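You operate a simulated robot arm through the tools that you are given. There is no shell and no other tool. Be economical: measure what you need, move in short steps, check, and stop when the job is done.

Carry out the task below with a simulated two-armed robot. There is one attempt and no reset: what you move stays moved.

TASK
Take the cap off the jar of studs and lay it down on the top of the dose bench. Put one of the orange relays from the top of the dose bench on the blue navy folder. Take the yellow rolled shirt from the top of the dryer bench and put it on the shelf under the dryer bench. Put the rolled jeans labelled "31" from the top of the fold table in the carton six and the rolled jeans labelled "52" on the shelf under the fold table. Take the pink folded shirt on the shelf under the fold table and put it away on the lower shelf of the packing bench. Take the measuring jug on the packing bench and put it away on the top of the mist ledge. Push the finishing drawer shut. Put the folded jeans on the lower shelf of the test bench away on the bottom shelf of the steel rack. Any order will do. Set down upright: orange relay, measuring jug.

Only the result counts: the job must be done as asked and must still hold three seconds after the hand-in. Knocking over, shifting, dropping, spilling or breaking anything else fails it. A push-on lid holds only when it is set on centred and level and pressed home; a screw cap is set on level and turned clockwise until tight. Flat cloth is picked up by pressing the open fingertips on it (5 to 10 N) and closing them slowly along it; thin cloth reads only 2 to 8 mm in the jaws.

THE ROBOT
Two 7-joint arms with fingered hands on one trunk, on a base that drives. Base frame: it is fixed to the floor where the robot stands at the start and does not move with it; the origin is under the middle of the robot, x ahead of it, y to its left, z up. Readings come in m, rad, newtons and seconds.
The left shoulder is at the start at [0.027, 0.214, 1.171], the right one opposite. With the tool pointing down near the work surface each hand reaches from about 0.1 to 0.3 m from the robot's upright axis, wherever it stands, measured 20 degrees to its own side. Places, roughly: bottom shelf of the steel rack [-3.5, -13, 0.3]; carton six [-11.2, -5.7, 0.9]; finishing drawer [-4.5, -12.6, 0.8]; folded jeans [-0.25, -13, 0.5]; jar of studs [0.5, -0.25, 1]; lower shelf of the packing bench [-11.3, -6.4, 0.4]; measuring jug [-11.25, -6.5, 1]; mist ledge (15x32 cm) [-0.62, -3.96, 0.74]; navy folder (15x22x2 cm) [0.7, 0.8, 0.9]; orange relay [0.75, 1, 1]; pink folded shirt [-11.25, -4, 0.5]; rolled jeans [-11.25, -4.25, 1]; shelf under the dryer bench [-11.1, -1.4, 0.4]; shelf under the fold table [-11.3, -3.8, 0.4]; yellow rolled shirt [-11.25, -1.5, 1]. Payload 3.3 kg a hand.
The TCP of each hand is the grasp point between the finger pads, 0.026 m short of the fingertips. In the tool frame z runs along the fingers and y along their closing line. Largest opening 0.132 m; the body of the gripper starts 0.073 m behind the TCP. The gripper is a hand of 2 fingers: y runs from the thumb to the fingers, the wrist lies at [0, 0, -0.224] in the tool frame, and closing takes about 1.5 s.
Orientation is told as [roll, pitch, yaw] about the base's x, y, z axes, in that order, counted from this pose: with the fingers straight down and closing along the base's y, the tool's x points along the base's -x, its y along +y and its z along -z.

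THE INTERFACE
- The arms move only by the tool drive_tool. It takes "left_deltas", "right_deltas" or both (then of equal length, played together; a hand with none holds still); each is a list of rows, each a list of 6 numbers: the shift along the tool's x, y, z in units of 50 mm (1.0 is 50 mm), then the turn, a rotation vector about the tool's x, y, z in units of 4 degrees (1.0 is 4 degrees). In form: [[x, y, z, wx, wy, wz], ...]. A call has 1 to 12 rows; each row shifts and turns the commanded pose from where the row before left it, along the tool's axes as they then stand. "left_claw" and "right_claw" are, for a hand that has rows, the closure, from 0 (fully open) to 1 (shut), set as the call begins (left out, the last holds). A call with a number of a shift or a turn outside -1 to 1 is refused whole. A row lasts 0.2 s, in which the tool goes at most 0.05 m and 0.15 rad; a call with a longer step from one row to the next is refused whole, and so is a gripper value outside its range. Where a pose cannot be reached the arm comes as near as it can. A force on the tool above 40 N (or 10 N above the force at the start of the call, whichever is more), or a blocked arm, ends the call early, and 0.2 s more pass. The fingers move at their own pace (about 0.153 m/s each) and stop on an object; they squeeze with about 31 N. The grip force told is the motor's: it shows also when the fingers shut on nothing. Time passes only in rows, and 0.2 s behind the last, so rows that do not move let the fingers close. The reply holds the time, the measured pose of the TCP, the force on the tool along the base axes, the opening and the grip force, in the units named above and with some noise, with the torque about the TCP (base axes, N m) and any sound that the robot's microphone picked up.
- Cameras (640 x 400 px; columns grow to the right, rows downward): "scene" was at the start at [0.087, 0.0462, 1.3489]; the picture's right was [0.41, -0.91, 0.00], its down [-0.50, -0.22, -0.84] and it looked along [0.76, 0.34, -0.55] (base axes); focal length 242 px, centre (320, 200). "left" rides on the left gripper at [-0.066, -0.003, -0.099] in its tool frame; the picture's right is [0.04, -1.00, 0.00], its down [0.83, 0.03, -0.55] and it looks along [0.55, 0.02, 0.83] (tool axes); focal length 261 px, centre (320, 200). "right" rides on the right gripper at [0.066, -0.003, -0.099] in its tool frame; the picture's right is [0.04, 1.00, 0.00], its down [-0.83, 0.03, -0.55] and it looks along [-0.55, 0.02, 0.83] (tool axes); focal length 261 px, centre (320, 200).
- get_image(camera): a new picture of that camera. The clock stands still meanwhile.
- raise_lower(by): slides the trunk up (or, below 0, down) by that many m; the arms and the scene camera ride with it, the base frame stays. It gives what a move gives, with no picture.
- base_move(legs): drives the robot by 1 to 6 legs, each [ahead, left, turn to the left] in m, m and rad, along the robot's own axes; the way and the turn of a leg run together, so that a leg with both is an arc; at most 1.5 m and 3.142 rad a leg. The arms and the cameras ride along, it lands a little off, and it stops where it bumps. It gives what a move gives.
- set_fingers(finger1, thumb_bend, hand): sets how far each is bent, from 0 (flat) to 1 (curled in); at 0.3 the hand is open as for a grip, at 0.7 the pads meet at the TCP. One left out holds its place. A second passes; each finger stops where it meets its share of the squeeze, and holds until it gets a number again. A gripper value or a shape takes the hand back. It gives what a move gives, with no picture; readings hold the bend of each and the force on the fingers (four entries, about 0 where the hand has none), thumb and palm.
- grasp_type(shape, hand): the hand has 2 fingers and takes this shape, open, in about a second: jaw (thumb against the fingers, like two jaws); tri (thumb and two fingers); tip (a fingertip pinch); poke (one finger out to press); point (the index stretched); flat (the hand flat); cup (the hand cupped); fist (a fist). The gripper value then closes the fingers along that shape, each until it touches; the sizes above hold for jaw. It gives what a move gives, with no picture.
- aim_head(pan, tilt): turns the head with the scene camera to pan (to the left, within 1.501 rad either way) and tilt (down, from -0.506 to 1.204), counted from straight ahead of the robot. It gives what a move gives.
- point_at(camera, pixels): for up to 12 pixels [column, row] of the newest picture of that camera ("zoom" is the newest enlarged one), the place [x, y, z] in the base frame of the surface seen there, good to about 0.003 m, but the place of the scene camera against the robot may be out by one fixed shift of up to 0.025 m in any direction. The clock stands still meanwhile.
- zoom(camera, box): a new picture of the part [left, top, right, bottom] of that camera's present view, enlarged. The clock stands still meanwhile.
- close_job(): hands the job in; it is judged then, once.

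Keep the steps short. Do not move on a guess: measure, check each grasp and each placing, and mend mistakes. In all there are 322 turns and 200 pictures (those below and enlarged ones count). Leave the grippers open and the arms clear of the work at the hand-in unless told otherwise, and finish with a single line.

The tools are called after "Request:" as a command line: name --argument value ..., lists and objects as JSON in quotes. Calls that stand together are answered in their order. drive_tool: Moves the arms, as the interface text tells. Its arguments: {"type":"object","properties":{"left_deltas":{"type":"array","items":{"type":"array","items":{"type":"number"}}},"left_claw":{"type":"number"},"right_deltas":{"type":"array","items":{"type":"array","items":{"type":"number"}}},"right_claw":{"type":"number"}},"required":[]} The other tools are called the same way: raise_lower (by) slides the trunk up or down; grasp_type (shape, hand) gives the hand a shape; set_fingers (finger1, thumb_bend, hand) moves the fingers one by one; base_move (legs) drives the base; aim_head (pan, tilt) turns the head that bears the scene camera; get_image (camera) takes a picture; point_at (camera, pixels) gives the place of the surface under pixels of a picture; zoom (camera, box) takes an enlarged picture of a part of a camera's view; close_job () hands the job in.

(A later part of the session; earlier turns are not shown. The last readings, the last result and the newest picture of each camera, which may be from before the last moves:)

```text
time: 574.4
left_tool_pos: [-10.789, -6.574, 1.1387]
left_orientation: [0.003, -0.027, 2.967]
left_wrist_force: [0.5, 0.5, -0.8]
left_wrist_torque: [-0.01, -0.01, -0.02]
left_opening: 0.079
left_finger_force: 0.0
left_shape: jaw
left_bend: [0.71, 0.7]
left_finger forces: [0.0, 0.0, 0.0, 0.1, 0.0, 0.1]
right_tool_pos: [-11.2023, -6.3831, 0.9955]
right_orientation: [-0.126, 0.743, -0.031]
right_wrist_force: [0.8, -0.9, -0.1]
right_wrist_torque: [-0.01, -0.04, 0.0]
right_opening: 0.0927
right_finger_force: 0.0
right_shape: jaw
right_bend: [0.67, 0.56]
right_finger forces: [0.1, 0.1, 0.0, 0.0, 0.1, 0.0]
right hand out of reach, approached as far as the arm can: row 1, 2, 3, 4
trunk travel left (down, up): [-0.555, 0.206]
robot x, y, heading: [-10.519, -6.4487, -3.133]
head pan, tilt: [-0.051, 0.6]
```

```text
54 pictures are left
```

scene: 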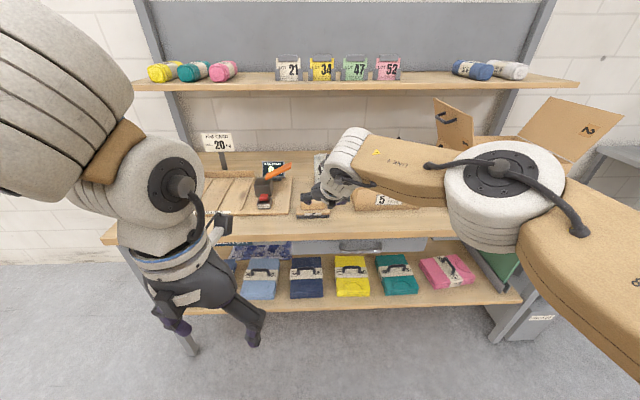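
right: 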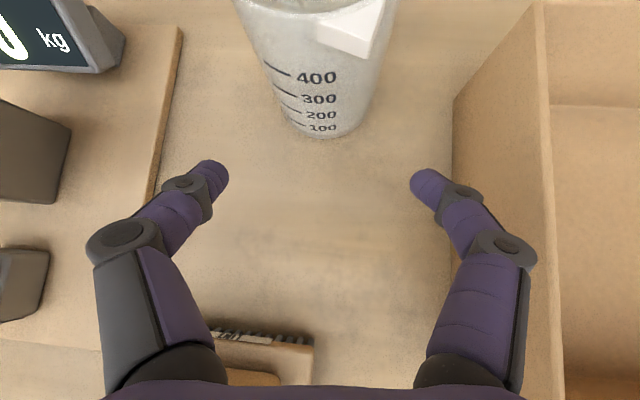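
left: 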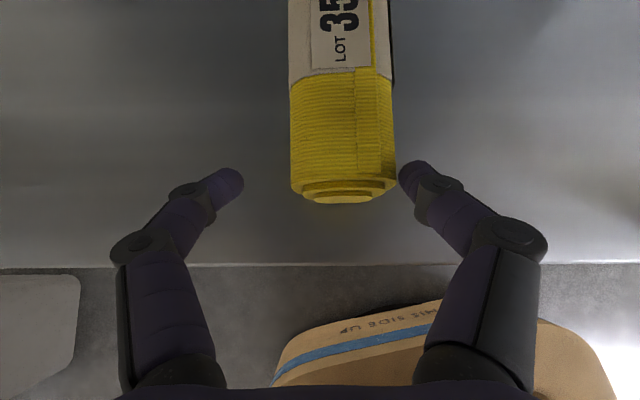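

The arm is at its limit; I'll drive the base 8 cm forward and lower the trunk 2 cm.

Request:
base_move --legs '[[0.083, 0.003, 0]]'

Request:
raise_lower --by -0.02

Request:
get_image --camera "right"

```text
time: 575.4
left_tool_pos: [-10.8723, -6.5775, 1.1369]
left_orientation: [0.005, -0.025, 2.968]
left_wrist_force: [0.4, -0.6, -0.2]
left_wrist_torque: [0.03, -0.01, 0.02]
left_opening: 0.0791
left_finger_force: 0.1
left_shape: jaw
left_bend: [0.71, 0.7]
left_finger forces: [0.1, 0.0, 0.0, 0.0, 0.0, 0.0]
right_tool_pos: [-11.2844, -6.3856, 0.9943]
right_orientation: [-0.128, 0.741, -0.032]
right_wrist_force: [0.2, -0.1, -0.1]
right_wrist_torque: [0.0, -0.03, -0.03]
right_opening: 0.0926
right_finger_force: 0.0
right_shape: jaw
right_bend: [0.67, 0.56]
right_finger forces: [0.0, 0.0, 0.0, 0.1, 0.1, 0.0]
trunk travel left (down, up): [-0.555, 0.206]
robot x, y, heading: [-10.6009, -6.4534, -3.133]
head pan, tilt: [-0.051, 0.6]
```

```text
time: 576.1
left_tool_pos: [-10.8703, -6.577, 1.1177]
left_orientation: [0.004, -0.029, 2.968]
left_wrist_force: [0.3, 0.3, 0.0]
left_wrist_torque: [-0.01, 0.01, 0.02]
left_opening: 0.079
left_finger_force: 0.1
left_shape: jaw
left_bend: [0.71, 0.7]
left_finger forces: [0.1, 0.0, 0.0, 0.1, 0.0, 0.0]
right_tool_pos: [-11.2826, -6.3849, 0.9757]
right_orientation: [-0.129, 0.744, -0.032]
right_wrist_force: [-0.1, -0.2, 0.3]
right_wrist_torque: [0.0, 0.03, 0.03]
right_opening: 0.0926
right_finger_force: 0.0
right_shape: jaw
right_bend: [0.67, 0.56]
right_finger forces: [0.0, 0.0, 0.1, 0.0, 0.0, 0.1]
trunk travel left (down, up): [-0.535, 0.226]
robot x, y, heading: [-10.6, -6.4537, -3.13]
head pan, tilt: [-0.051, 0.6]
```

```text
53 pictures are left
```

right: 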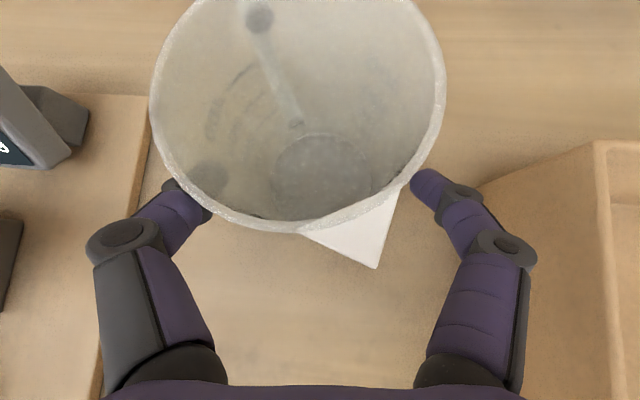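

Request:
point_at --camera "right" --pixels '[[322, 175], [322, 215], [322, 140], [280, 180], [365, 180]]'

```text
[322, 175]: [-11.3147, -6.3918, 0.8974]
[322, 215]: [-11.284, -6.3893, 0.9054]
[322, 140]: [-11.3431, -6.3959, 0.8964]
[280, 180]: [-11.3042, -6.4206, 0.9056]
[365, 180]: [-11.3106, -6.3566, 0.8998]
```

The jug centre is at (-11.314,-6.390). I'll move 1.5 cm further in and 4 mm left, then close in steps.

Request:
drive_tool --right_deltas '[[0.11, -0.04, 0.1, 0, 0, 0], [0.11, -0.04, 0.1, 0, 0, 0], [0, 0, 0, 0, 0, 0]]'

Request:
drive_tool --right_deltas '[[0, 0, 0, 0, 0, 0], [0, 0, 0, 0, 0, 0], [0, 0, 0, 0, 0, 0]]' --right_claw 0.45

Request:
drive_tool --right_deltas '[[0, 0, 0, 0, 0, 0], [0, 0, 0, 0, 0, 0], [0, 0, 0, 0, 0, 0]]' --right_claw 0.6

Request:
get_image --camera "right"

```text
time: 576.9
left_tool_pos: [-10.8714, -6.5776, 1.1166]
left_orientation: [0.002, -0.028, 2.966]
left_wrist_force: [-0.8, -0.7, -0.7]
left_wrist_torque: [0.01, 0.0, -0.02]
left_opening: 0.079
left_finger_force: 0.0
left_shape: jaw
left_bend: [0.71, 0.7]
left_finger forces: [0.0, 0.0, 0.0, 0.0, 0.0, 0.1]
right_tool_pos: [-11.2832, -6.3863, 0.9767]
right_orientation: [-0.128, 0.743, -0.031]
right_wrist_force: [0.3, -1.0, -0.3]
right_wrist_torque: [-0.03, 0.03, 0.0]
right_opening: 0.0924
right_finger_force: 0.1
right_shape: jaw
right_bend: [0.67, 0.56]
right_finger forces: [0.0, 0.0, 0.0, 0.1, 0.1, 0.0]
right hand out of reach, approached as far as the arm can: row 1, 2
trunk travel left (down, up): [-0.535, 0.226]
robot x, y, heading: [-10.6035, -6.4585, -3.132]
head pan, tilt: [-0.051, 0.6]
```

```text
time: 577.7
left_tool_pos: [-10.8713, -6.5779, 1.1166]
left_orientation: [0.004, -0.029, 2.967]
left_wrist_force: [0.4, -0.5, -0.8]
left_wrist_torque: [0.02, 0.03, 0.0]
left_opening: 0.0793
left_finger_force: 0.1
left_shape: jaw
left_bend: [0.71, 0.7]
left_finger forces: [0.0, 0.0, 0.1, 0.1, 0.0, 0.0]
right_tool_pos: [-11.2834, -6.3855, 0.9755]
right_orientation: [-0.127, 0.743, -0.032]
right_wrist_force: [0.4, 0.6, -0.2]
right_wrist_torque: [0.04, 0.0, -0.04]
right_opening: 0.068
right_finger_force: 31.0
right_shape: jaw
right_bend: [0.72, 0.7]
right_finger forces: [27.4, 0.1, 0.0, 0.0, 24.9, 0.0]
trunk travel left (down, up): [-0.535, 0.226]
robot x, y, heading: [-10.5988, -6.4542, -3.141]
head pan, tilt: [-0.051, 0.6]
```

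```text
time: 578.5
left_tool_pos: [-10.8713, -6.5777, 1.1161]
left_orientation: [0.003, -0.028, 2.967]
left_wrist_force: [0.4, -0.5, 0.2]
left_wrist_torque: [0.02, 0.02, -0.03]
left_opening: 0.0789
left_finger_force: 0.0
left_shape: jaw
left_bend: [0.71, 0.7]
left_finger forces: [0.1, 0.0, 0.0, 0.1, 0.1, 0.0]
right_tool_pos: [-11.2843, -6.3862, 0.9759]
right_orientation: [-0.127, 0.745, -0.032]
right_wrist_force: [-0.2, -0.9, 0.3]
right_wrist_torque: [0.0, 0.0, -0.02]
right_opening: 0.0677
right_finger_force: 30.9
right_shape: jaw
right_bend: [0.73, 0.7]
right_finger forces: [28.0, 0.1, 0.0, 0.0, 25.9, 0.0]
trunk travel left (down, up): [-0.535, 0.226]
robot x, y, heading: [-10.5978, -6.4546, -3.133]
head pan, tilt: [-0.051, 0.6]
```

```text
52 pictures are left
```

right: 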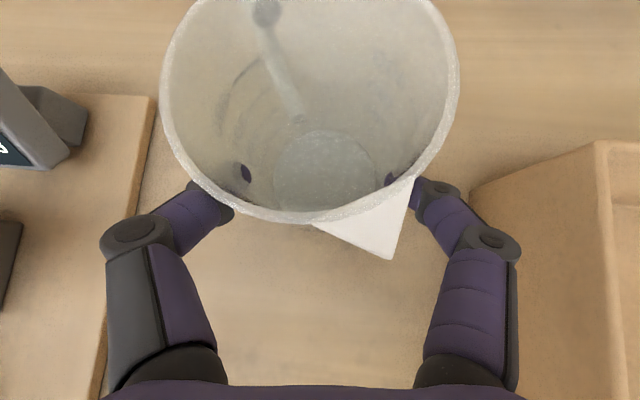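

The jug is gripped (28/26 N). I'll lift gently with the trunk.

Request:
raise_lower --by 0.03

Request:
raise_lower --by 0.12

Request:
get_image --camera "right"

```text
time: 579.2
left_tool_pos: [-10.8715, -6.5771, 1.1461]
left_orientation: [0.004, -0.026, 2.97]
left_wrist_force: [0.0, 0.3, 0.3]
left_wrist_torque: [0.02, -0.03, -0.02]
left_opening: 0.0791
left_finger_force: 0.1
left_shape: jaw
left_bend: [0.71, 0.7]
left_finger forces: [0.0, 0.1, 0.1, 0.1, 0.0, 0.1]
right_tool_pos: [-11.2838, -6.3845, 1.0058]
right_orientation: [-0.127, 0.741, -0.031]
right_wrist_force: [0.1, 0.4, -1.6]
right_wrist_torque: [0.0, -0.05, 0.0]
right_opening: 0.0677
right_finger_force: 31.0
right_shape: jaw
right_bend: [0.73, 0.7]
right_finger forces: [28.3, 0.0, 0.0, 0.0, 25.9, 0.1]
trunk travel left (down, up): [-0.565, 0.196]
robot x, y, heading: [-10.5991, -6.4513, -3.134]
head pan, tilt: [-0.051, 0.6]
```

```text
time: 580.8
left_tool_pos: [-10.8697, -6.5778, 1.2672]
left_orientation: [0.004, -0.026, 2.968]
left_wrist_force: [0.7, 0.5, 0.4]
left_wrist_torque: [-0.01, 0.03, -0.01]
left_opening: 0.0791
left_finger_force: 0.0
left_shape: jaw
left_bend: [0.71, 0.7]
left_finger forces: [0.1, 0.1, 0.0, 0.0, 0.1, 0.1]
right_tool_pos: [-11.2827, -6.3851, 1.1256]
right_orientation: [-0.132, 0.742, -0.035]
right_wrist_force: [0.1, -0.2, -2.0]
right_wrist_torque: [0.02, -0.07, -0.01]
right_opening: 0.0677
right_finger_force: 31.5
right_shape: jaw
right_bend: [0.73, 0.7]
right_finger forces: [28.4, 0.1, 0.1, 0.0, 25.8, 0.1]
trunk travel left (down, up): [-0.685, 0.076]
robot x, y, heading: [-10.5984, -6.4565, -3.133]
head pan, tilt: [-0.051, 0.6]
```

```text
51 pictures are left
```

right: 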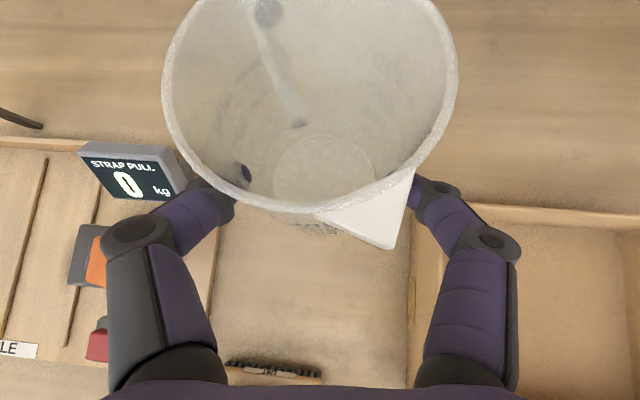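

The jug is lifted safely (2 N). I'll back away, turn to face east and look for the way to the mist ledge at (-0.62,-3.96).

Request:
base_move --legs '[[-0.9, 0, 0], [0, 0, 3.14]]'

Request:
aim_head --pan 0.0 --tilt 0.12

Request:
get_image --camera "scene"

```text
time: 592.9
left_tool_pos: [-9.4385, -6.3196, 1.2681]
left_orientation: [0.004, -0.028, -0.146]
left_wrist_force: [0.1, -0.4, 1.0]
left_wrist_torque: [-0.02, -0.02, 0.02]
left_opening: 0.0792
left_finger_force: 0.0
left_shape: jaw
left_bend: [0.71, 0.7]
left_finger forces: [0.0, 0.0, 0.1, 0.1, 0.0, 0.1]
right_tool_pos: [-9.021, -6.5004, 1.1251]
right_orientation: [-0.13, 0.741, 3.136]
right_wrist_force: [-0.6, 0.1, -1.8]
right_wrist_torque: [-0.01, 0.04, 0.0]
right_opening: 0.0666
right_finger_force: 30.8
right_shape: jaw
right_bend: [0.73, 0.7]
right_finger forces: [27.4, 0.0, 0.1, 0.1, 24.9, 0.0]
trunk travel left (down, up): [-0.685, 0.076]
robot x, y, heading: [-9.7039, -6.4519, 0.04]
head pan, tilt: [-0.051, 0.6]
```

```text
time: 593.8
left_tool_pos: [-9.4395, -6.3198, 1.2669]
left_orientation: [0.002, -0.027, -0.145]
left_wrist_force: [-0.3, -0.4, 0.5]
left_wrist_torque: [0.03, 0.0, -0.05]
left_opening: 0.079
left_finger_force: 0.0
left_shape: jaw
left_bend: [0.71, 0.7]
left_finger forces: [0.1, 0.0, 0.0, 0.0, 0.0, 0.0]
right_tool_pos: [-9.0213, -6.5008, 1.1256]
right_orientation: [-0.131, 0.742, 3.136]
right_wrist_force: [-1.0, 0.4, -0.7]
right_wrist_torque: [-0.02, 0.08, -0.01]
right_opening: 0.0662
right_finger_force: 30.7
right_shape: jaw
right_bend: [0.73, 0.7]
right_finger forces: [27.3, 0.0, 0.0, 0.1, 24.9, 0.0]
trunk travel left (down, up): [-0.685, 0.076]
robot x, y, heading: [-9.7035, -6.4525, 0.037]
head pan, tilt: [0.0, 0.12]
```

```text
50 pictures are left
```

scene: 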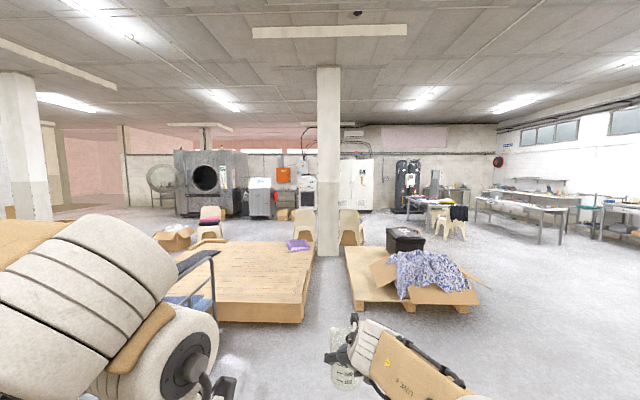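

Request:
point_at --camera "scene" --pixels '[[300, 318], [225, 320], [345, 290], [475, 300], [400, 245], [328, 255], [350, 240], [300, 240], [175, 240], [430, 220], [260, 200], [455, 235]]'

Request:
zoom --camera "scene" --box '[200, 140, 400, 265]'

```text
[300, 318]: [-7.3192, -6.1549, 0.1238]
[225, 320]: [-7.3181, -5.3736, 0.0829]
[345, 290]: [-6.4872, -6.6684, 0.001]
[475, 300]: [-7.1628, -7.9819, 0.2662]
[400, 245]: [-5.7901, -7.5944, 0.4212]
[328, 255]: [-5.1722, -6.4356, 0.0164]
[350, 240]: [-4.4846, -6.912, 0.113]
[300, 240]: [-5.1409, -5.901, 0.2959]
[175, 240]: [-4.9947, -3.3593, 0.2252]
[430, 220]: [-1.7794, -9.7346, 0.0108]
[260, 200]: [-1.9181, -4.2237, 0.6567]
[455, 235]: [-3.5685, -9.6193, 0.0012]
```

```text
3.20 times, centred on (300, 202) of scene
```

zoom: 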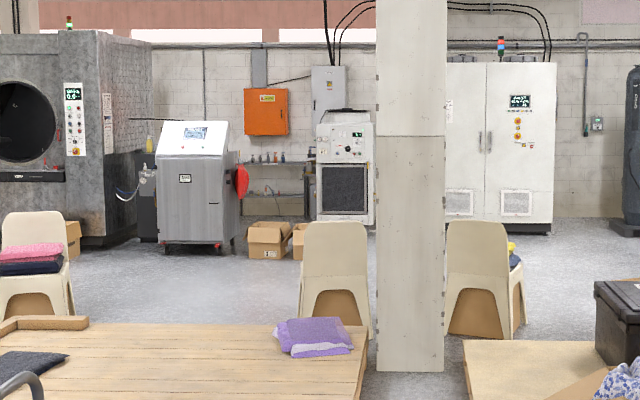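

The crates and pillar block the straight way. I'll take the south route round them (y≈−8.75), then east.

Request:
base_move --legs '[[0.705, -1.177, 0], [0.705, -1.177, 0], [1.15, 0, 0], [1.15, 0, 0], [1.15, 0, 0], [1.15, 0, 0]]'

Request:
aim_head --pan 0.8 --tilt 0.15

Request:
get_image --camera "scene"

```text
time: 628.8
left_tool_pos: [-3.4009, -8.4528, 1.2662]
left_orientation: [0.003, -0.028, -0.143]
left_wrist_force: [-0.5, 0.8, -0.2]
left_wrist_torque: [0.06, -0.01, -0.04]
left_opening: 0.079
left_finger_force: 0.1
left_shape: jaw
left_bend: [0.71, 0.7]
left_finger forces: [0.1, 0.0, 0.0, 0.0, 0.0, 0.0]
right_tool_pos: [-2.9844, -8.6318, 1.1254]
right_orientation: [-0.132, 0.742, 3.137]
right_wrist_force: [-0.4, -0.1, -2.4]
right_wrist_torque: [0.02, 0.01, 0.04]
right_opening: 0.0664
right_finger_force: 31.2
right_shape: jaw
right_bend: [0.73, 0.7]
right_finger forces: [27.3, 0.1, 0.1, 0.1, 24.9, 0.1]
trunk travel left (down, up): [-0.685, 0.076]
robot x, y, heading: [-3.6678, -8.585, 0.035]
head pan, tilt: [0.0, 0.12]
```

```text
time: 630.0
left_tool_pos: [-3.401, -8.4526, 1.2674]
left_orientation: [0.002, -0.028, -0.142]
left_wrist_force: [-0.1, 0.1, 0.4]
left_wrist_torque: [0.04, 0.02, 0.0]
left_opening: 0.0789
left_finger_force: 0.0
left_shape: jaw
left_bend: [0.71, 0.7]
left_finger forces: [0.0, 0.1, 0.1, 0.0, 0.1, 0.0]
right_tool_pos: [-2.9843, -8.6316, 1.1251]
right_orientation: [-0.131, 0.743, 3.138]
right_wrist_force: [0.2, -0.6, -1.2]
right_wrist_torque: [-0.03, 0.08, 0.0]
right_opening: 0.0664
right_finger_force: 30.9
right_shape: jaw
right_bend: [0.73, 0.7]
right_finger forces: [27.3, 0.0, 0.0, 0.0, 24.9, 0.0]
trunk travel left (down, up): [-0.685, 0.076]
robot x, y, heading: [-3.668, -8.5863, 0.037]
head pan, tilt: [0.799, 0.15]
```

```text
48 pictures are left
```

scene: 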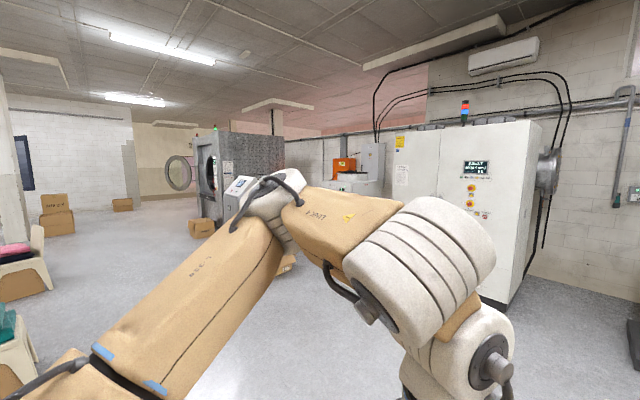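

Request:
point_at --camera "scene" --pixels '[[500, 280], [400, 180], [360, 180], [240, 185], [200, 230], [245, 150], [290, 265], [20, 350]]'

Request:
base_move --legs '[[0.5, 1.3, 0], [0.4, 1.3, 0]]'

Request:
aim_head --pan 0.1 --tilt 0.2

Request:
get_image --camera "scene"

```text
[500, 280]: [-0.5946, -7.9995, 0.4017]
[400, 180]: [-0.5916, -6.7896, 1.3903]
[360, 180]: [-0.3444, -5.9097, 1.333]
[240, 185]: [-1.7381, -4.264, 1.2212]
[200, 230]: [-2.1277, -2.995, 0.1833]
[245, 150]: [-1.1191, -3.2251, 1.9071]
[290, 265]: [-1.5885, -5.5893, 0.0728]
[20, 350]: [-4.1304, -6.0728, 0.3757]
```

```text
time: 643.2
left_tool_pos: [-2.5401, -5.8621, 1.2679]
left_orientation: [0.004, -0.028, -0.182]
left_wrist_force: [0.1, 0.6, -0.3]
left_wrist_torque: [-0.02, 0.01, 0.0]
left_opening: 0.079
left_finger_force: 0.1
left_shape: jaw
left_bend: [0.71, 0.7]
left_finger forces: [0.1, 0.0, 0.0, 0.0, 0.0, 0.0]
right_tool_pos: [-2.131, -6.0586, 1.1256]
right_orientation: [-0.129, 0.743, 3.098]
right_wrist_force: [0.8, 0.2, -0.7]
right_wrist_torque: [-0.04, 0.06, 0.0]
right_opening: 0.0664
right_finger_force: 31.1
right_shape: jaw
right_bend: [0.73, 0.7]
right_finger forces: [27.3, 0.0, 0.0, 0.1, 24.8, 0.0]
trunk travel left (down, up): [-0.685, 0.076]
robot x, y, heading: [-2.8111, -5.9842, 0.001]
head pan, tilt: [0.799, 0.15]
```

```text
time: 644.3
left_tool_pos: [-2.5407, -5.8634, 1.2669]
left_orientation: [0.003, -0.029, -0.184]
left_wrist_force: [0.2, -0.7, -0.7]
left_wrist_torque: [-0.02, -0.02, 0.02]
left_opening: 0.0791
left_finger_force: 0.0
left_shape: jaw
left_bend: [0.71, 0.7]
left_finger forces: [0.0, 0.1, 0.0, 0.0, 0.0, 0.0]
right_tool_pos: [-2.1315, -6.059, 1.126]
right_orientation: [-0.13, 0.74, 3.098]
right_wrist_force: [-0.5, -0.5, -2.2]
right_wrist_torque: [0.0, 0.05, -0.02]
right_opening: 0.0663
right_finger_force: 31.2
right_shape: jaw
right_bend: [0.73, 0.7]
right_finger forces: [27.3, 0.0, 0.0, 0.1, 24.8, 0.1]
trunk travel left (down, up): [-0.685, 0.076]
robot x, y, heading: [-2.8127, -5.9836, -0.003]
head pan, tilt: [0.099, 0.201]
```

```text
47 pictures are left
```

scene: 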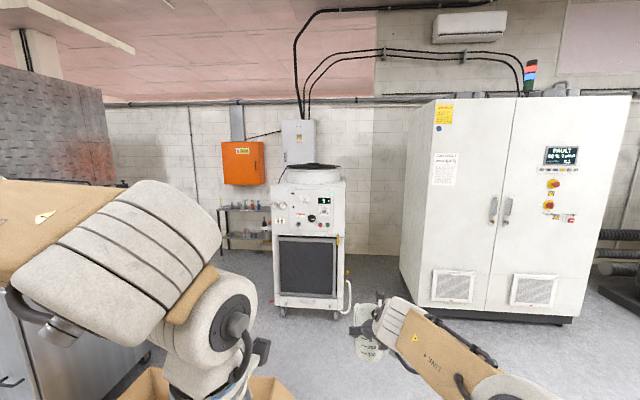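

Request:
zoom --camera "scene" --box '[190, 180, 300, 260]'

Request:
point_at --camera "scene" --pixels '[[245, 210], [235, 238], [225, 245], [270, 235], [280, 300], [180, 385], [265, 385], [60, 340], [110, 360], [330, 300]]'

```text
5.00 times, centred on (245, 220) of scene
```

zoom: 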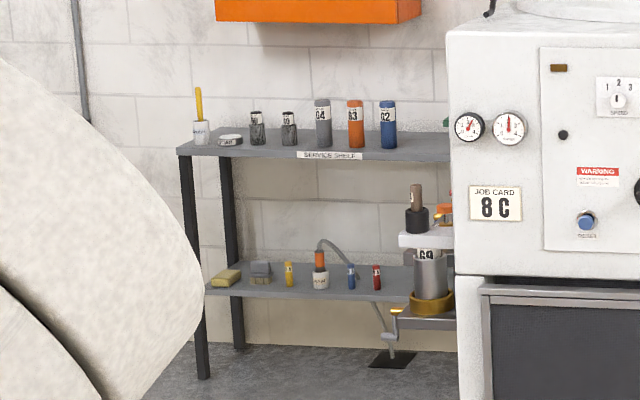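

```text
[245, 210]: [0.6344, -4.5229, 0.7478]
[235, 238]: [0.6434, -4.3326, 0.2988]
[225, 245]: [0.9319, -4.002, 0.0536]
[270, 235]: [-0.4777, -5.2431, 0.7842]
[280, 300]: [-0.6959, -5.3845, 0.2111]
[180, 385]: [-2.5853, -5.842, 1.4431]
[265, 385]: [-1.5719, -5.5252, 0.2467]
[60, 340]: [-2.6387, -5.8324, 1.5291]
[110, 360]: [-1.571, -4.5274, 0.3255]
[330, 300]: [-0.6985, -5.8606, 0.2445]
```

That is a "service shelf", not the ledge. The mist ledge must be hidden left, behind the silver console. I'll move to y≈−5.0 and look again.

Request:
base_move --legs '[[0.0, 0.95, 0]]'

Request:
aim_head --pan -0.02 --tilt 0.4

Request:
get_image --camera "scene"

```text
time: 649.4
left_tool_pos: [-2.5361, -4.8926, 1.2679]
left_orientation: [0.004, -0.028, -0.191]
left_wrist_force: [-0.4, 0.7, -0.6]
left_wrist_torque: [-0.04, 0.01, 0.0]
left_opening: 0.079
left_finger_force: 0.1
left_shape: jaw
left_bend: [0.71, 0.7]
left_finger forces: [0.0, 0.0, 0.1, 0.0, 0.0, 0.0]
right_tool_pos: [-2.1276, -5.0912, 1.1268]
right_orientation: [-0.128, 0.743, 3.092]
right_wrist_force: [0.6, 0.9, -1.3]
right_wrist_torque: [-0.01, 0.07, 0.01]
right_opening: 0.0663
right_finger_force: 30.8
right_shape: jaw
right_bend: [0.73, 0.7]
right_finger forces: [27.2, 0.0, 0.1, 0.0, 24.8, 0.1]
trunk travel left (down, up): [-0.685, 0.076]
robot x, y, heading: [-2.8056, -5.0144, -0.004]
head pan, tilt: [0.099, 0.201]
```

```text
time: 650.1
left_tool_pos: [-2.537, -4.8924, 1.2675]
left_orientation: [0.004, -0.029, -0.19]
left_wrist_force: [-0.5, -0.3, -0.3]
left_wrist_torque: [-0.01, 0.01, 0.0]
left_opening: 0.0792
left_finger_force: 0.1
left_shape: jaw
left_bend: [0.71, 0.7]
left_finger forces: [0.0, 0.0, 0.0, 0.0, 0.0, 0.0]
right_tool_pos: [-2.127, -5.0917, 1.1259]
right_orientation: [-0.132, 0.741, 3.093]
right_wrist_force: [0.2, -0.1, -1.5]
right_wrist_torque: [-0.06, 0.06, -0.01]
right_opening: 0.0663
right_finger_force: 31.2
right_shape: jaw
right_bend: [0.73, 0.7]
right_finger forces: [27.2, 0.1, 0.0, 0.1, 24.9, 0.0]
trunk travel left (down, up): [-0.685, 0.076]
robot x, y, heading: [-2.8092, -5.0113, -0.006]
head pan, tilt: [-0.019, 0.4]
```

```text
45 pictures are left
```

scene: 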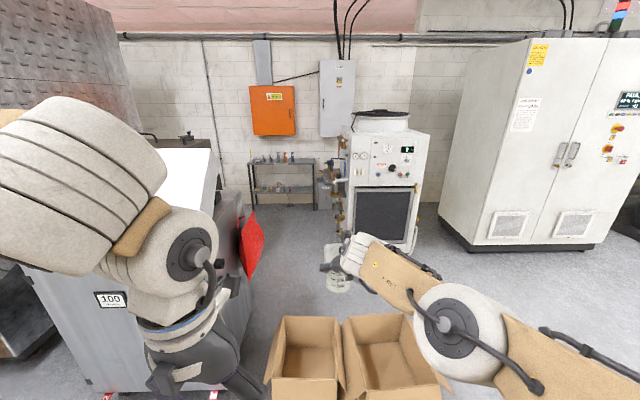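

Request:
zoom --camera "scene" --box '[130, 110, 350, 300]'

Request:
point_at --camera "scene" --pixels '[[340, 330], [275, 330], [400, 320], [250, 245], [190, 165], [225, 210], [180, 140], [230, 330], [300, 270], [250, 275], [205, 145], [330, 240]]'

```text
2.11 times, centred on (240, 205) of scene
```

zoom: 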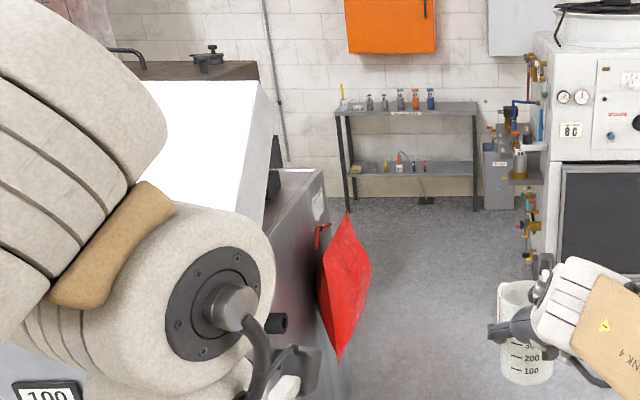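

```text
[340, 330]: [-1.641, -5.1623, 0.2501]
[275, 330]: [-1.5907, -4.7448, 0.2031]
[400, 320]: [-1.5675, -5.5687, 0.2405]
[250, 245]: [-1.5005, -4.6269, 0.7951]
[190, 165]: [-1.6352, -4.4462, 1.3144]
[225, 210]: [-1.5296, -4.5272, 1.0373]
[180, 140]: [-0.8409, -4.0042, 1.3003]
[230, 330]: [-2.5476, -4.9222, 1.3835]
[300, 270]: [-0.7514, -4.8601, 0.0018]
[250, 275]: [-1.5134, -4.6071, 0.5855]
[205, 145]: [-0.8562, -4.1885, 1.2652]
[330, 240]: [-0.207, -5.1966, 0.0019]
```

The boxes stand at x −1.95…−1.57, y −5.65…−4.72; east of them the floor is free up to the white machine at x≈−0.7. I'll go round south of the boxes, turn north, and look at the ledge area.

Request:
base_move --legs '[[0, -1.3, 0], [0.75, 0, 0], [0, 0, 1.576], [0, -0.9, 0]]'

Request:
aim_head --pan -0.1 --tilt 0.25

Request:
get_image --camera "scene"

```text
time: 668.3
left_tool_pos: [-1.3, -6.0202, 1.2671]
left_orientation: [0.003, -0.027, 1.4]
left_wrist_force: [0.0, -0.2, -0.5]
left_wrist_torque: [-0.04, -0.01, 0.02]
left_opening: 0.0791
left_finger_force: 0.0
left_shape: jaw
left_bend: [0.71, 0.7]
left_finger forces: [0.1, 0.1, 0.1, 0.0, 0.0, 0.0]
right_tool_pos: [-1.1081, -5.608, 1.1247]
right_orientation: [-0.133, 0.743, -1.602]
right_wrist_force: [-0.7, -0.5, -2.2]
right_wrist_torque: [-0.07, 0.02, 0.02]
right_opening: 0.0658
right_finger_force: 31.0
right_shape: jaw
right_bend: [0.73, 0.7]
right_finger forces: [26.9, 0.0, 0.0, 0.0, 24.4, 0.0]
trunk travel left (down, up): [-0.685, 0.076]
robot x, y, heading: [-1.1767, -6.2888, 1.581]
head pan, tilt: [-0.019, 0.4]
```

```text
time: 669.0
left_tool_pos: [-1.2997, -6.0188, 1.267]
left_orientation: [0.002, -0.028, 1.401]
left_wrist_force: [-1.4, -0.6, -0.3]
left_wrist_torque: [-0.01, -0.01, 0.03]
left_opening: 0.0788
left_finger_force: 0.1
left_shape: jaw
left_bend: [0.71, 0.7]
left_finger forces: [0.0, 0.0, 0.1, 0.1, 0.0, 0.0]
right_tool_pos: [-1.107, -5.6067, 1.1253]
right_orientation: [-0.131, 0.741, -1.6]
right_wrist_force: [-0.9, -0.2, -1.5]
right_wrist_torque: [-0.02, -0.03, 0.01]
right_opening: 0.0657
right_finger_force: 30.8
right_shape: jaw
right_bend: [0.73, 0.7]
right_finger forces: [26.8, 0.1, 0.0, 0.1, 24.4, 0.0]
trunk travel left (down, up): [-0.685, 0.076]
robot x, y, heading: [-1.17, -6.2898, 1.581]
head pan, tilt: [-0.099, 0.25]
```

```text
43 pictures are left
```

scene: 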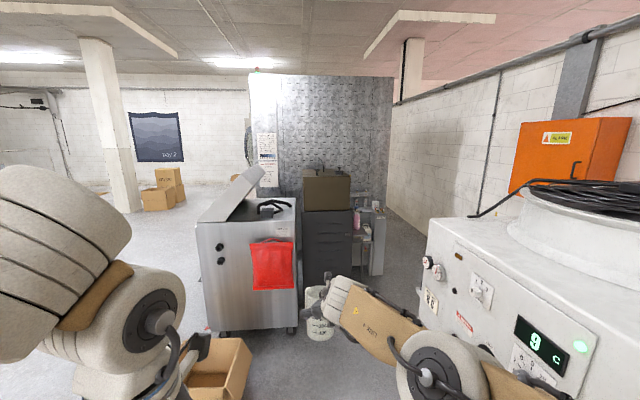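

Request:
zoom --camera "scene" --box '[290, 160, 430, 300]'

Request:
point_at --camera "scene" --pixels '[[357, 215], [375, 212], [365, 235], [377, 245], [375, 270], [330, 240], [320, 185], [355, 255], [410, 300], [440, 260], [300, 310], [345, 270]]'

```text
2.86 times, centred on (360, 230) of scene
```

zoom: 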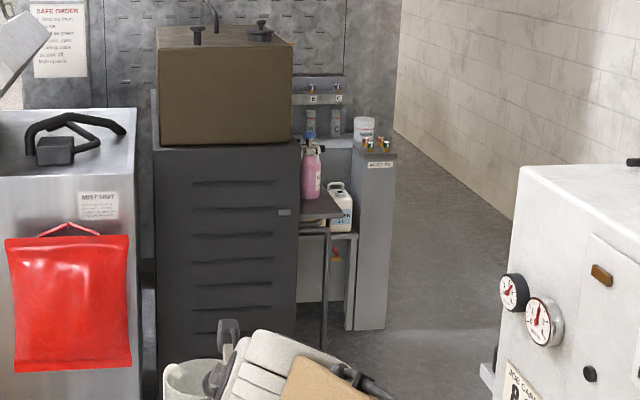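

```text
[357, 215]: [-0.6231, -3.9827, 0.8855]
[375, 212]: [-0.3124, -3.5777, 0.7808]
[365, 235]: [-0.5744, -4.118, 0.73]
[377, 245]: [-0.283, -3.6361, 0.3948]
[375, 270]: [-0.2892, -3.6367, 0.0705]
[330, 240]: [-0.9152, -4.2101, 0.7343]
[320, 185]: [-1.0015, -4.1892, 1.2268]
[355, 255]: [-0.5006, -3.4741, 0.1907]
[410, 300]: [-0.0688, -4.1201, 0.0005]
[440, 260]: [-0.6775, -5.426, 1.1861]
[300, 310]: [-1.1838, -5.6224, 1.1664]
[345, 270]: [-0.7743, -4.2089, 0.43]
```

The mist ledge is right of the dark cabinet, with a pink bottle at about (-0.61,-3.97); its near end (y −4.12…−4.01) is free. I'll pull the jug closer, go north to y≈−4.95, then slide right.

Request:
drive_tool --right_deltas '[[-0.475, 0, -0.44, 0, 0, 0], [-0.475, 0, -0.44, 0, 0, 0], [-0.475, 0, -0.44, 0, 0, 0], [-0.475, 0, -0.44, 0, 0, 0], [0, 0, 0, 0, 0, 0]]'

Request:
base_move --legs '[[1.34, 0, 0], [0, -0.45, 0]]'

Request:
get_image --camera "right"

Request:
get_image --camera "scene"

```text
time: 670.2
left_tool_pos: [-1.2995, -6.0189, 1.2659]
left_orientation: [0.003, -0.026, 1.4]
left_wrist_force: [-0.2, 0.8, -0.8]
left_wrist_torque: [0.02, 0.02, 0.01]
left_opening: 0.0789
left_finger_force: 0.1
left_shape: jaw
left_bend: [0.71, 0.7]
left_finger forces: [0.0, 0.1, 0.1, 0.1, 0.0, 0.1]
right_tool_pos: [-1.1044, -5.6693, 1.1255]
right_orientation: [-0.131, 0.741, -1.604]
right_wrist_force: [-0.6, 0.1, -1.0]
right_wrist_torque: [-0.05, -0.04, 0.0]
right_opening: 0.0651
right_finger_force: 31.4
right_shape: jaw
right_bend: [0.73, 0.7]
right_finger forces: [26.8, 0.1, 0.1, 0.0, 24.5, 0.0]
right hand out of reach, approached as far as the arm can: row 1, 2
trunk travel left (down, up): [-0.685, 0.076]
robot x, y, heading: [-1.1753, -6.2913, 1.584]
head pan, tilt: [-0.099, 0.25]
```

```text
time: 679.4
left_tool_pos: [-0.8456, -4.6494, 1.2673]
left_orientation: [0.007, -0.029, 1.377]
left_wrist_force: [0.5, -0.2, 0.2]
left_wrist_torque: [0.03, -0.03, 0.0]
left_opening: 0.0789
left_finger_force: 0.1
left_shape: jaw
left_bend: [0.71, 0.7]
left_finger forces: [0.0, 0.0, 0.0, 0.1, 0.0, 0.0]
right_tool_pos: [-0.6428, -4.305, 1.1245]
right_orientation: [-0.132, 0.742, -1.625]
right_wrist_force: [-0.3, 0.5, -0.4]
right_wrist_torque: [0.02, -0.03, 0.01]
right_opening: 0.0251
right_finger_force: 31.1
right_shape: jaw
right_bend: [0.8, 0.77]
right_finger forces: [0.1, 0.0, 0.1, 0.2, 0.1, 0.0]
trunk travel left (down, up): [-0.685, 0.076]
robot x, y, heading: [-0.7272, -4.9224, 1.562]
head pan, tilt: [-0.099, 0.25]
```

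```text
41 pictures are left
```

right: 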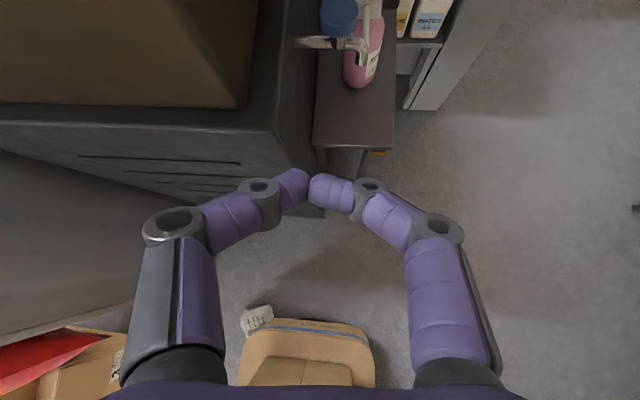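

```text
40 pictures are left
```

scene: 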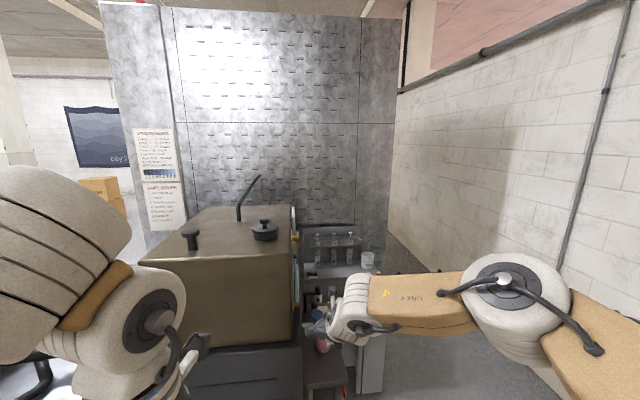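

The jug slipped out during the drive (opening 0.025). I see a whitish object on the floor by the base at (258,318). I'll zoom.

Request:
zoom --camera "right" --box '[200, 270, 400, 395]'

Request:
point_at --camera "right" --pixels '[[258, 318], [247, 325], [268, 312], [355, 120], [350, 75], [330, 145], [392, 150]]'

```text
3.20 times, centred on (300, 332) of right
```

zoom: 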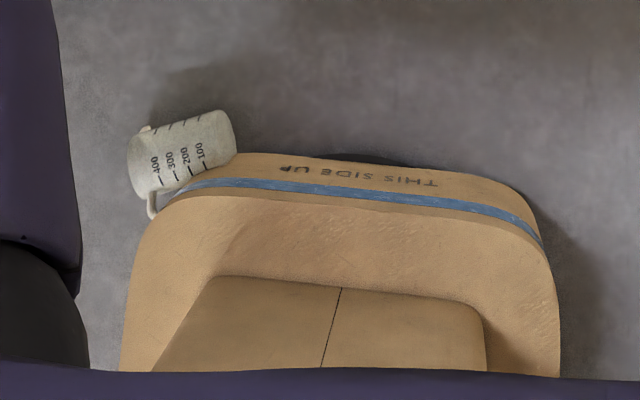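

```text
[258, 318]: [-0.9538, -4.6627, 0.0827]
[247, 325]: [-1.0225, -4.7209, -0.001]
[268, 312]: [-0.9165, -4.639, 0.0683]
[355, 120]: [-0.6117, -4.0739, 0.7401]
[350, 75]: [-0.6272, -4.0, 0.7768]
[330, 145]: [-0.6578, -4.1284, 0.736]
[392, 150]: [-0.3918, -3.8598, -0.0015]
```

The jug is unbroken, lying on the floor at (-0.96,-4.66), mouth toward WSW. I'll try to pick it up from the floor: move right away from it, turn left to face it from the east, and look.

Request:
base_move --legs '[[0.0, -0.2, 0], [0.1, 0, 0], [0, 0, 1.33]]'

Request:
aim_head --pan 0.2 --tilt 1.1

Request:
get_image --camera "scene"

```text
time: 685.0
left_tool_pos: [-0.8219, -4.868, 1.267]
left_orientation: [0.004, -0.027, 2.696]
left_wrist_force: [-0.3, -0.6, -0.2]
left_wrist_torque: [0.01, 0.0, -0.01]
left_opening: 0.0791
left_finger_force: 0.1
left_shape: jaw
left_bend: [0.71, 0.7]
left_finger forces: [0.0, 0.0, 0.0, 0.1, 0.1, 0.0]
right_tool_pos: [-1.1046, -4.5864, 1.1258]
right_orientation: [-0.132, 0.741, -0.306]
right_wrist_force: [0.0, 0.6, -0.2]
right_wrist_torque: [-0.01, -0.02, 0.0]
right_opening: 0.0251
right_finger_force: 30.6
right_shape: jaw
right_bend: [0.8, 0.77]
right_finger forces: [0.0, 0.0, 0.0, 0.0, 0.0, 0.1]
trunk travel left (down, up): [-0.685, 0.076]
robot x, y, heading: [-0.5289, -4.8235, 2.876]
head pan, tilt: [-0.099, 0.25]
```

```text
time: 686.1
left_tool_pos: [-0.8221, -4.8677, 1.2661]
left_orientation: [0.004, -0.028, 2.697]
left_wrist_force: [0.4, -0.6, 0.1]
left_wrist_torque: [0.01, -0.04, -0.01]
left_opening: 0.0791
left_finger_force: 0.0
left_shape: jaw
left_bend: [0.71, 0.7]
left_finger forces: [0.0, 0.1, 0.1, 0.0, 0.1, 0.0]
right_tool_pos: [-1.1051, -4.5862, 1.1244]
right_orientation: [-0.131, 0.742, -0.305]
right_wrist_force: [0.2, -0.2, -0.4]
right_wrist_torque: [0.04, 0.01, 0.02]
right_opening: 0.0252
right_finger_force: 30.8
right_shape: jaw
right_bend: [0.8, 0.77]
right_finger forces: [0.1, 0.0, 0.0, 0.0, 0.1, 0.0]
trunk travel left (down, up): [-0.685, 0.076]
robot x, y, heading: [-0.528, -4.8242, 2.873]
head pan, tilt: [0.201, 1.1]
```

```text
38 pictures are left
```

scene: 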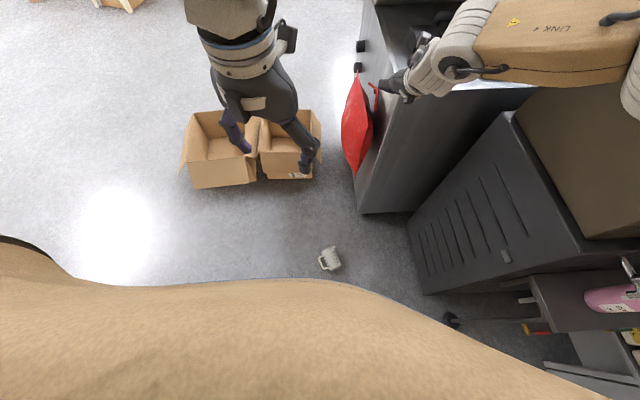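

Request:
zoom --camera "scene" --box '[300, 235, 360, 285]'

Request:
point_at --camera "zoom" --pixels '[[320, 190], [290, 130], [390, 240], [240, 200], [350, 120], [320, 280], [430, 200], [500, 300]]'

```text
8.00 times, centred on (330, 260) of scene
```

zoom: 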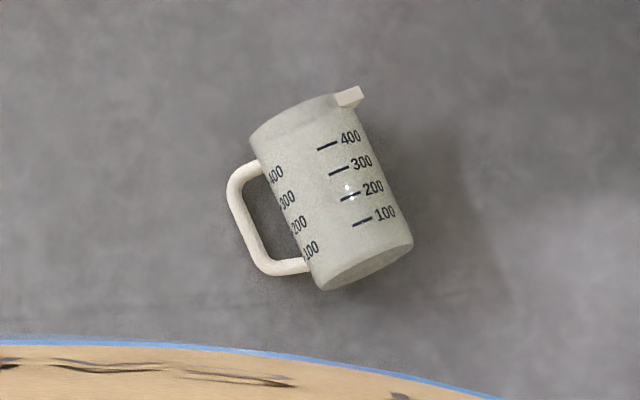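

```text
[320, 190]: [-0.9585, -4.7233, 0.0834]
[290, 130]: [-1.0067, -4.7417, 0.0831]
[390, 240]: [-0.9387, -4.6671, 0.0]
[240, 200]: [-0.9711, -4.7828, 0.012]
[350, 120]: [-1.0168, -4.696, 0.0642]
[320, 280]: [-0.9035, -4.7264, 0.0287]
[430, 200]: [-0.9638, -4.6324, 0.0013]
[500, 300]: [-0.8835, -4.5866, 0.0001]
```

The jug lies with its mouth pointing away from me, handle to the side, centre at (-0.958,-4.72), 0.44 m ahead. I'll lower the trunk fully, un-tilt the right hand and see how low it reaches.

Request:
raise_lower --by -0.4

Request:
raise_lower --by -0.28

Request:
drive_tool --right_deltas '[[-0.4, 0, -0.4, 0, -1, 0], [-0.4, 0, -0.4, 0, -1, 0], [-0.4, 0, -0.3, 0, -1, 0], [-0.4, 0, 0, 0, -1, 0], [-0.4, 0, 0, 0, -1, 0], [-0.3, 0, 0, 0, -1, 0], [0, 0, 0, 0, -1, 0], [0, 0, 0, 0, -1, 0], [0, 0, 0, 0, -1, 0], [0, 0, 0, 0, -1, 0], [0, 0, 0.5, 0, 0, 0], [0, 0, 0.5, 0, 0, 0]]' --right_claw 0.0

```text
time: 690.0
left_tool_pos: [-0.8219, -4.8683, 0.8678]
left_orientation: [0.003, -0.028, 2.695]
left_wrist_force: [0.1, -0.8, 0.2]
left_wrist_torque: [-0.02, 0.02, 0.02]
left_opening: 0.079
left_finger_force: 0.0
left_shape: jaw
left_bend: [0.71, 0.7]
left_finger forces: [0.0, 0.1, 0.0, 0.0, 0.0, 0.0]
right_tool_pos: [-1.1049, -4.5863, 0.7264]
right_orientation: [-0.129, 0.743, -0.305]
right_wrist_force: [0.4, 1.0, 0.5]
right_wrist_torque: [0.03, 0.0, -0.03]
right_opening: 0.0254
right_finger_force: 30.9
right_shape: jaw
right_bend: [0.8, 0.77]
right_finger forces: [0.0, 0.0, 0.1, 0.0, 0.0, 0.0]
trunk travel left (down, up): [-0.285, 0.476]
robot x, y, heading: [-0.5296, -4.8213, 2.879]
head pan, tilt: [0.201, 1.1]
```

```text
time: 692.8
left_tool_pos: [-0.8232, -4.8695, 0.588]
left_orientation: [0.003, -0.027, 2.696]
left_wrist_force: [-0.5, -0.2, 0.8]
left_wrist_torque: [0.01, -0.02, 0.04]
left_opening: 0.0791
left_finger_force: 0.1
left_shape: jaw
left_bend: [0.71, 0.7]
left_finger forces: [0.0, 0.0, 0.1, 0.0, 0.0, 0.1]
right_tool_pos: [-1.1055, -4.5853, 0.4468]
right_orientation: [-0.131, 0.743, -0.305]
right_wrist_force: [-1.1, -0.6, 0.1]
right_wrist_torque: [0.01, -0.01, -0.01]
right_opening: 0.0253
right_finger_force: 30.8
right_shape: jaw
right_bend: [0.8, 0.77]
right_finger forces: [0.0, 0.0, 0.1, 0.0, 0.0, 0.0]
trunk travel left (down, up): [-0.005, 0.756]
robot x, y, heading: [-0.5251, -4.8223, 2.874]
head pan, tilt: [0.201, 1.1]
```

```text
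time: 695.4
left_tool_pos: [-0.822, -4.8698, 0.5876]
left_orientation: [0.005, -0.028, 2.697]
left_wrist_force: [-0.4, 0.3, 0.5]
left_wrist_torque: [0.04, -0.01, 0.01]
left_opening: 0.079
left_finger_force: 0.1
left_shape: jaw
left_bend: [0.71, 0.7]
left_finger forces: [0.1, 0.1, 0.0, 0.0, 0.0, 0.1]
right_tool_pos: [-0.9835, -4.6214, 0.376]
right_orientation: [-0.096, 0.048, -0.22]
right_wrist_force: [1.0, 0.7, -0.1]
right_wrist_torque: [0.0, -0.06, 0.01]
right_opening: 0.1318
right_finger_force: 0.1
right_shape: jaw
right_bend: [0.3, 0.3]
right_finger forces: [0.0, 0.0, 0.0, 0.1, 0.1, 0.0]
trunk travel left (down, up): [-0.005, 0.756]
robot x, y, heading: [-0.5277, -4.818, 2.88]
head pan, tilt: [0.201, 1.1]
```

Now at z 0.376 with fingers down. I'll move over the jug and go down further.

Request:
drive_tool --right_deltas '[[-0.3, -0.6, 0, 0, 0, 0], [-0.3, -0.6, 0, 0, 0, 0], [-0.33, -0.6, 0, 0, 0, 0], [0, 0, 0.6, 0, 0, 0], [0, 0, 0.6, 0, 0, 0], [0, 0, 0.6, 0, 0, 0], [0, 0, 0.6, 0, 0, 0], [0, 0, 0, 0, 0, 0]]'

Request:
get_image --camera "right"

```text
time: 697.2
left_tool_pos: [-0.8223, -4.8692, 0.5874]
left_orientation: [0.004, -0.03, 2.695]
left_wrist_force: [-0.3, 0.0, -0.2]
left_wrist_torque: [0.04, 0.0, -0.02]
left_opening: 0.0792
left_finger_force: 0.1
left_shape: jaw
left_bend: [0.71, 0.7]
left_finger forces: [0.0, 0.0, 0.1, 0.0, 0.0, 0.1]
right_tool_pos: [-0.9657, -4.7283, 0.2633]
right_orientation: [-0.098, 0.049, -0.221]
right_wrist_force: [-0.1, 0.8, -0.9]
right_wrist_torque: [-0.01, 0.0, 0.0]
right_opening: 0.1321
right_finger_force: 0.0
right_shape: jaw
right_bend: [0.3, 0.3]
right_finger forces: [0.0, 0.1, 0.1, 0.0, 0.0, 0.0]
trunk travel left (down, up): [-0.005, 0.756]
robot x, y, heading: [-0.5271, -4.8251, 2.877]
head pan, tilt: [0.201, 1.1]
```

```text
36 pictures are left
```

right: 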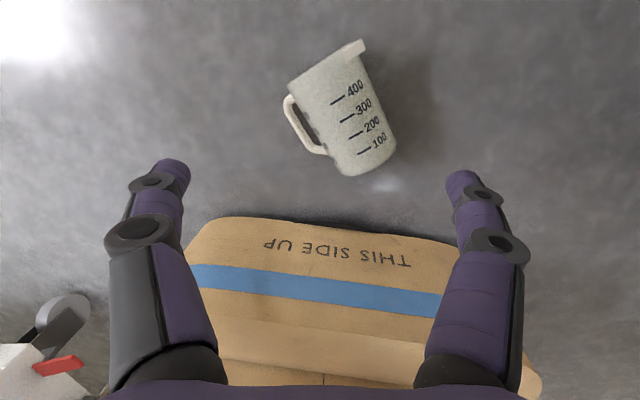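

Request:
point_at --camera "right" --pixels '[[345, 115], [362, 160], [322, 75], [325, 130], [380, 105], [300, 130], [345, 90], [352, 140]]'

```text
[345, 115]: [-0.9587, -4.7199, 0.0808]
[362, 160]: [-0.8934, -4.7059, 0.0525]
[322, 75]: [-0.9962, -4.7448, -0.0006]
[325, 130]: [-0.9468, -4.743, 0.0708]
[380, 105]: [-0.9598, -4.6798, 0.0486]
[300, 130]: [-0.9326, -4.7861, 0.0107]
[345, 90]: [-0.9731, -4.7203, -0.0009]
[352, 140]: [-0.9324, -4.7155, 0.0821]
```

The jug body centre is about (-0.94,-4.72), radius 4 cm, axis toward az ≈197°. I'll turn the hand 28° to close across it, then descend.

Request:
drive_tool --right_deltas '[[0, 0, 0, 0, 0, -1], [0, 0, 0, 0, 0, -1], [0, 0, 0, 0, 0, -1], [0, 0, 0, 0, 0, -1], [0, 0, 0, 0, 0, -1], [0, 0, 0, 0, 0, -1], [0, 0, 0, 0, 0, -1], [-0.54, 0, 0, 0, 0, 0], [0, 0, 0.7, 0, 0, 0], [0, 0, 0.7, 0, 0, 0], [0, 0, 0.6, 0, 0, 0], [0, 0, 0, 0, 0, 0]]'

Request:
get_image --camera "right"

```text
time: 700.0
left_tool_pos: [-0.8224, -4.8687, 0.587]
left_orientation: [0.004, -0.029, 2.698]
left_wrist_force: [-0.5, -0.8, -0.5]
left_wrist_torque: [0.0, 0.05, -0.01]
left_opening: 0.079
left_finger_force: 0.0
left_shape: jaw
left_bend: [0.71, 0.7]
left_finger forces: [0.1, 0.1, 0.0, 0.0, 0.0, 0.1]
right_tool_pos: [-0.9556, -4.6952, 0.1574]
right_orientation: [-0.035, 0.083, 0.221]
right_wrist_force: [0.3, 0.5, -0.5]
right_wrist_torque: [-0.01, 0.0, 0.0]
right_opening: 0.1319
right_finger_force: 0.0
right_shape: jaw
right_bend: [0.3, 0.3]
right_finger forces: [0.0, 0.0, 0.0, 0.1, 0.0, 0.1]
trunk travel left (down, up): [-0.005, 0.756]
robot x, y, heading: [-0.5263, -4.8221, 2.874]
head pan, tilt: [0.201, 1.1]
stopped in row 12 (right hand): the arm was blocked; the commanded pose is now the measured one
```

```text
35 pictures are left
```

right: 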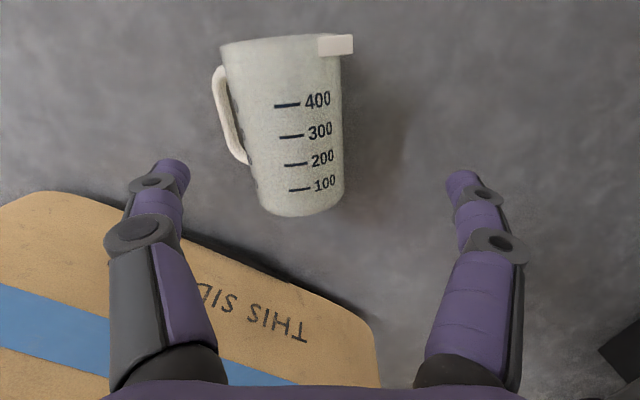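

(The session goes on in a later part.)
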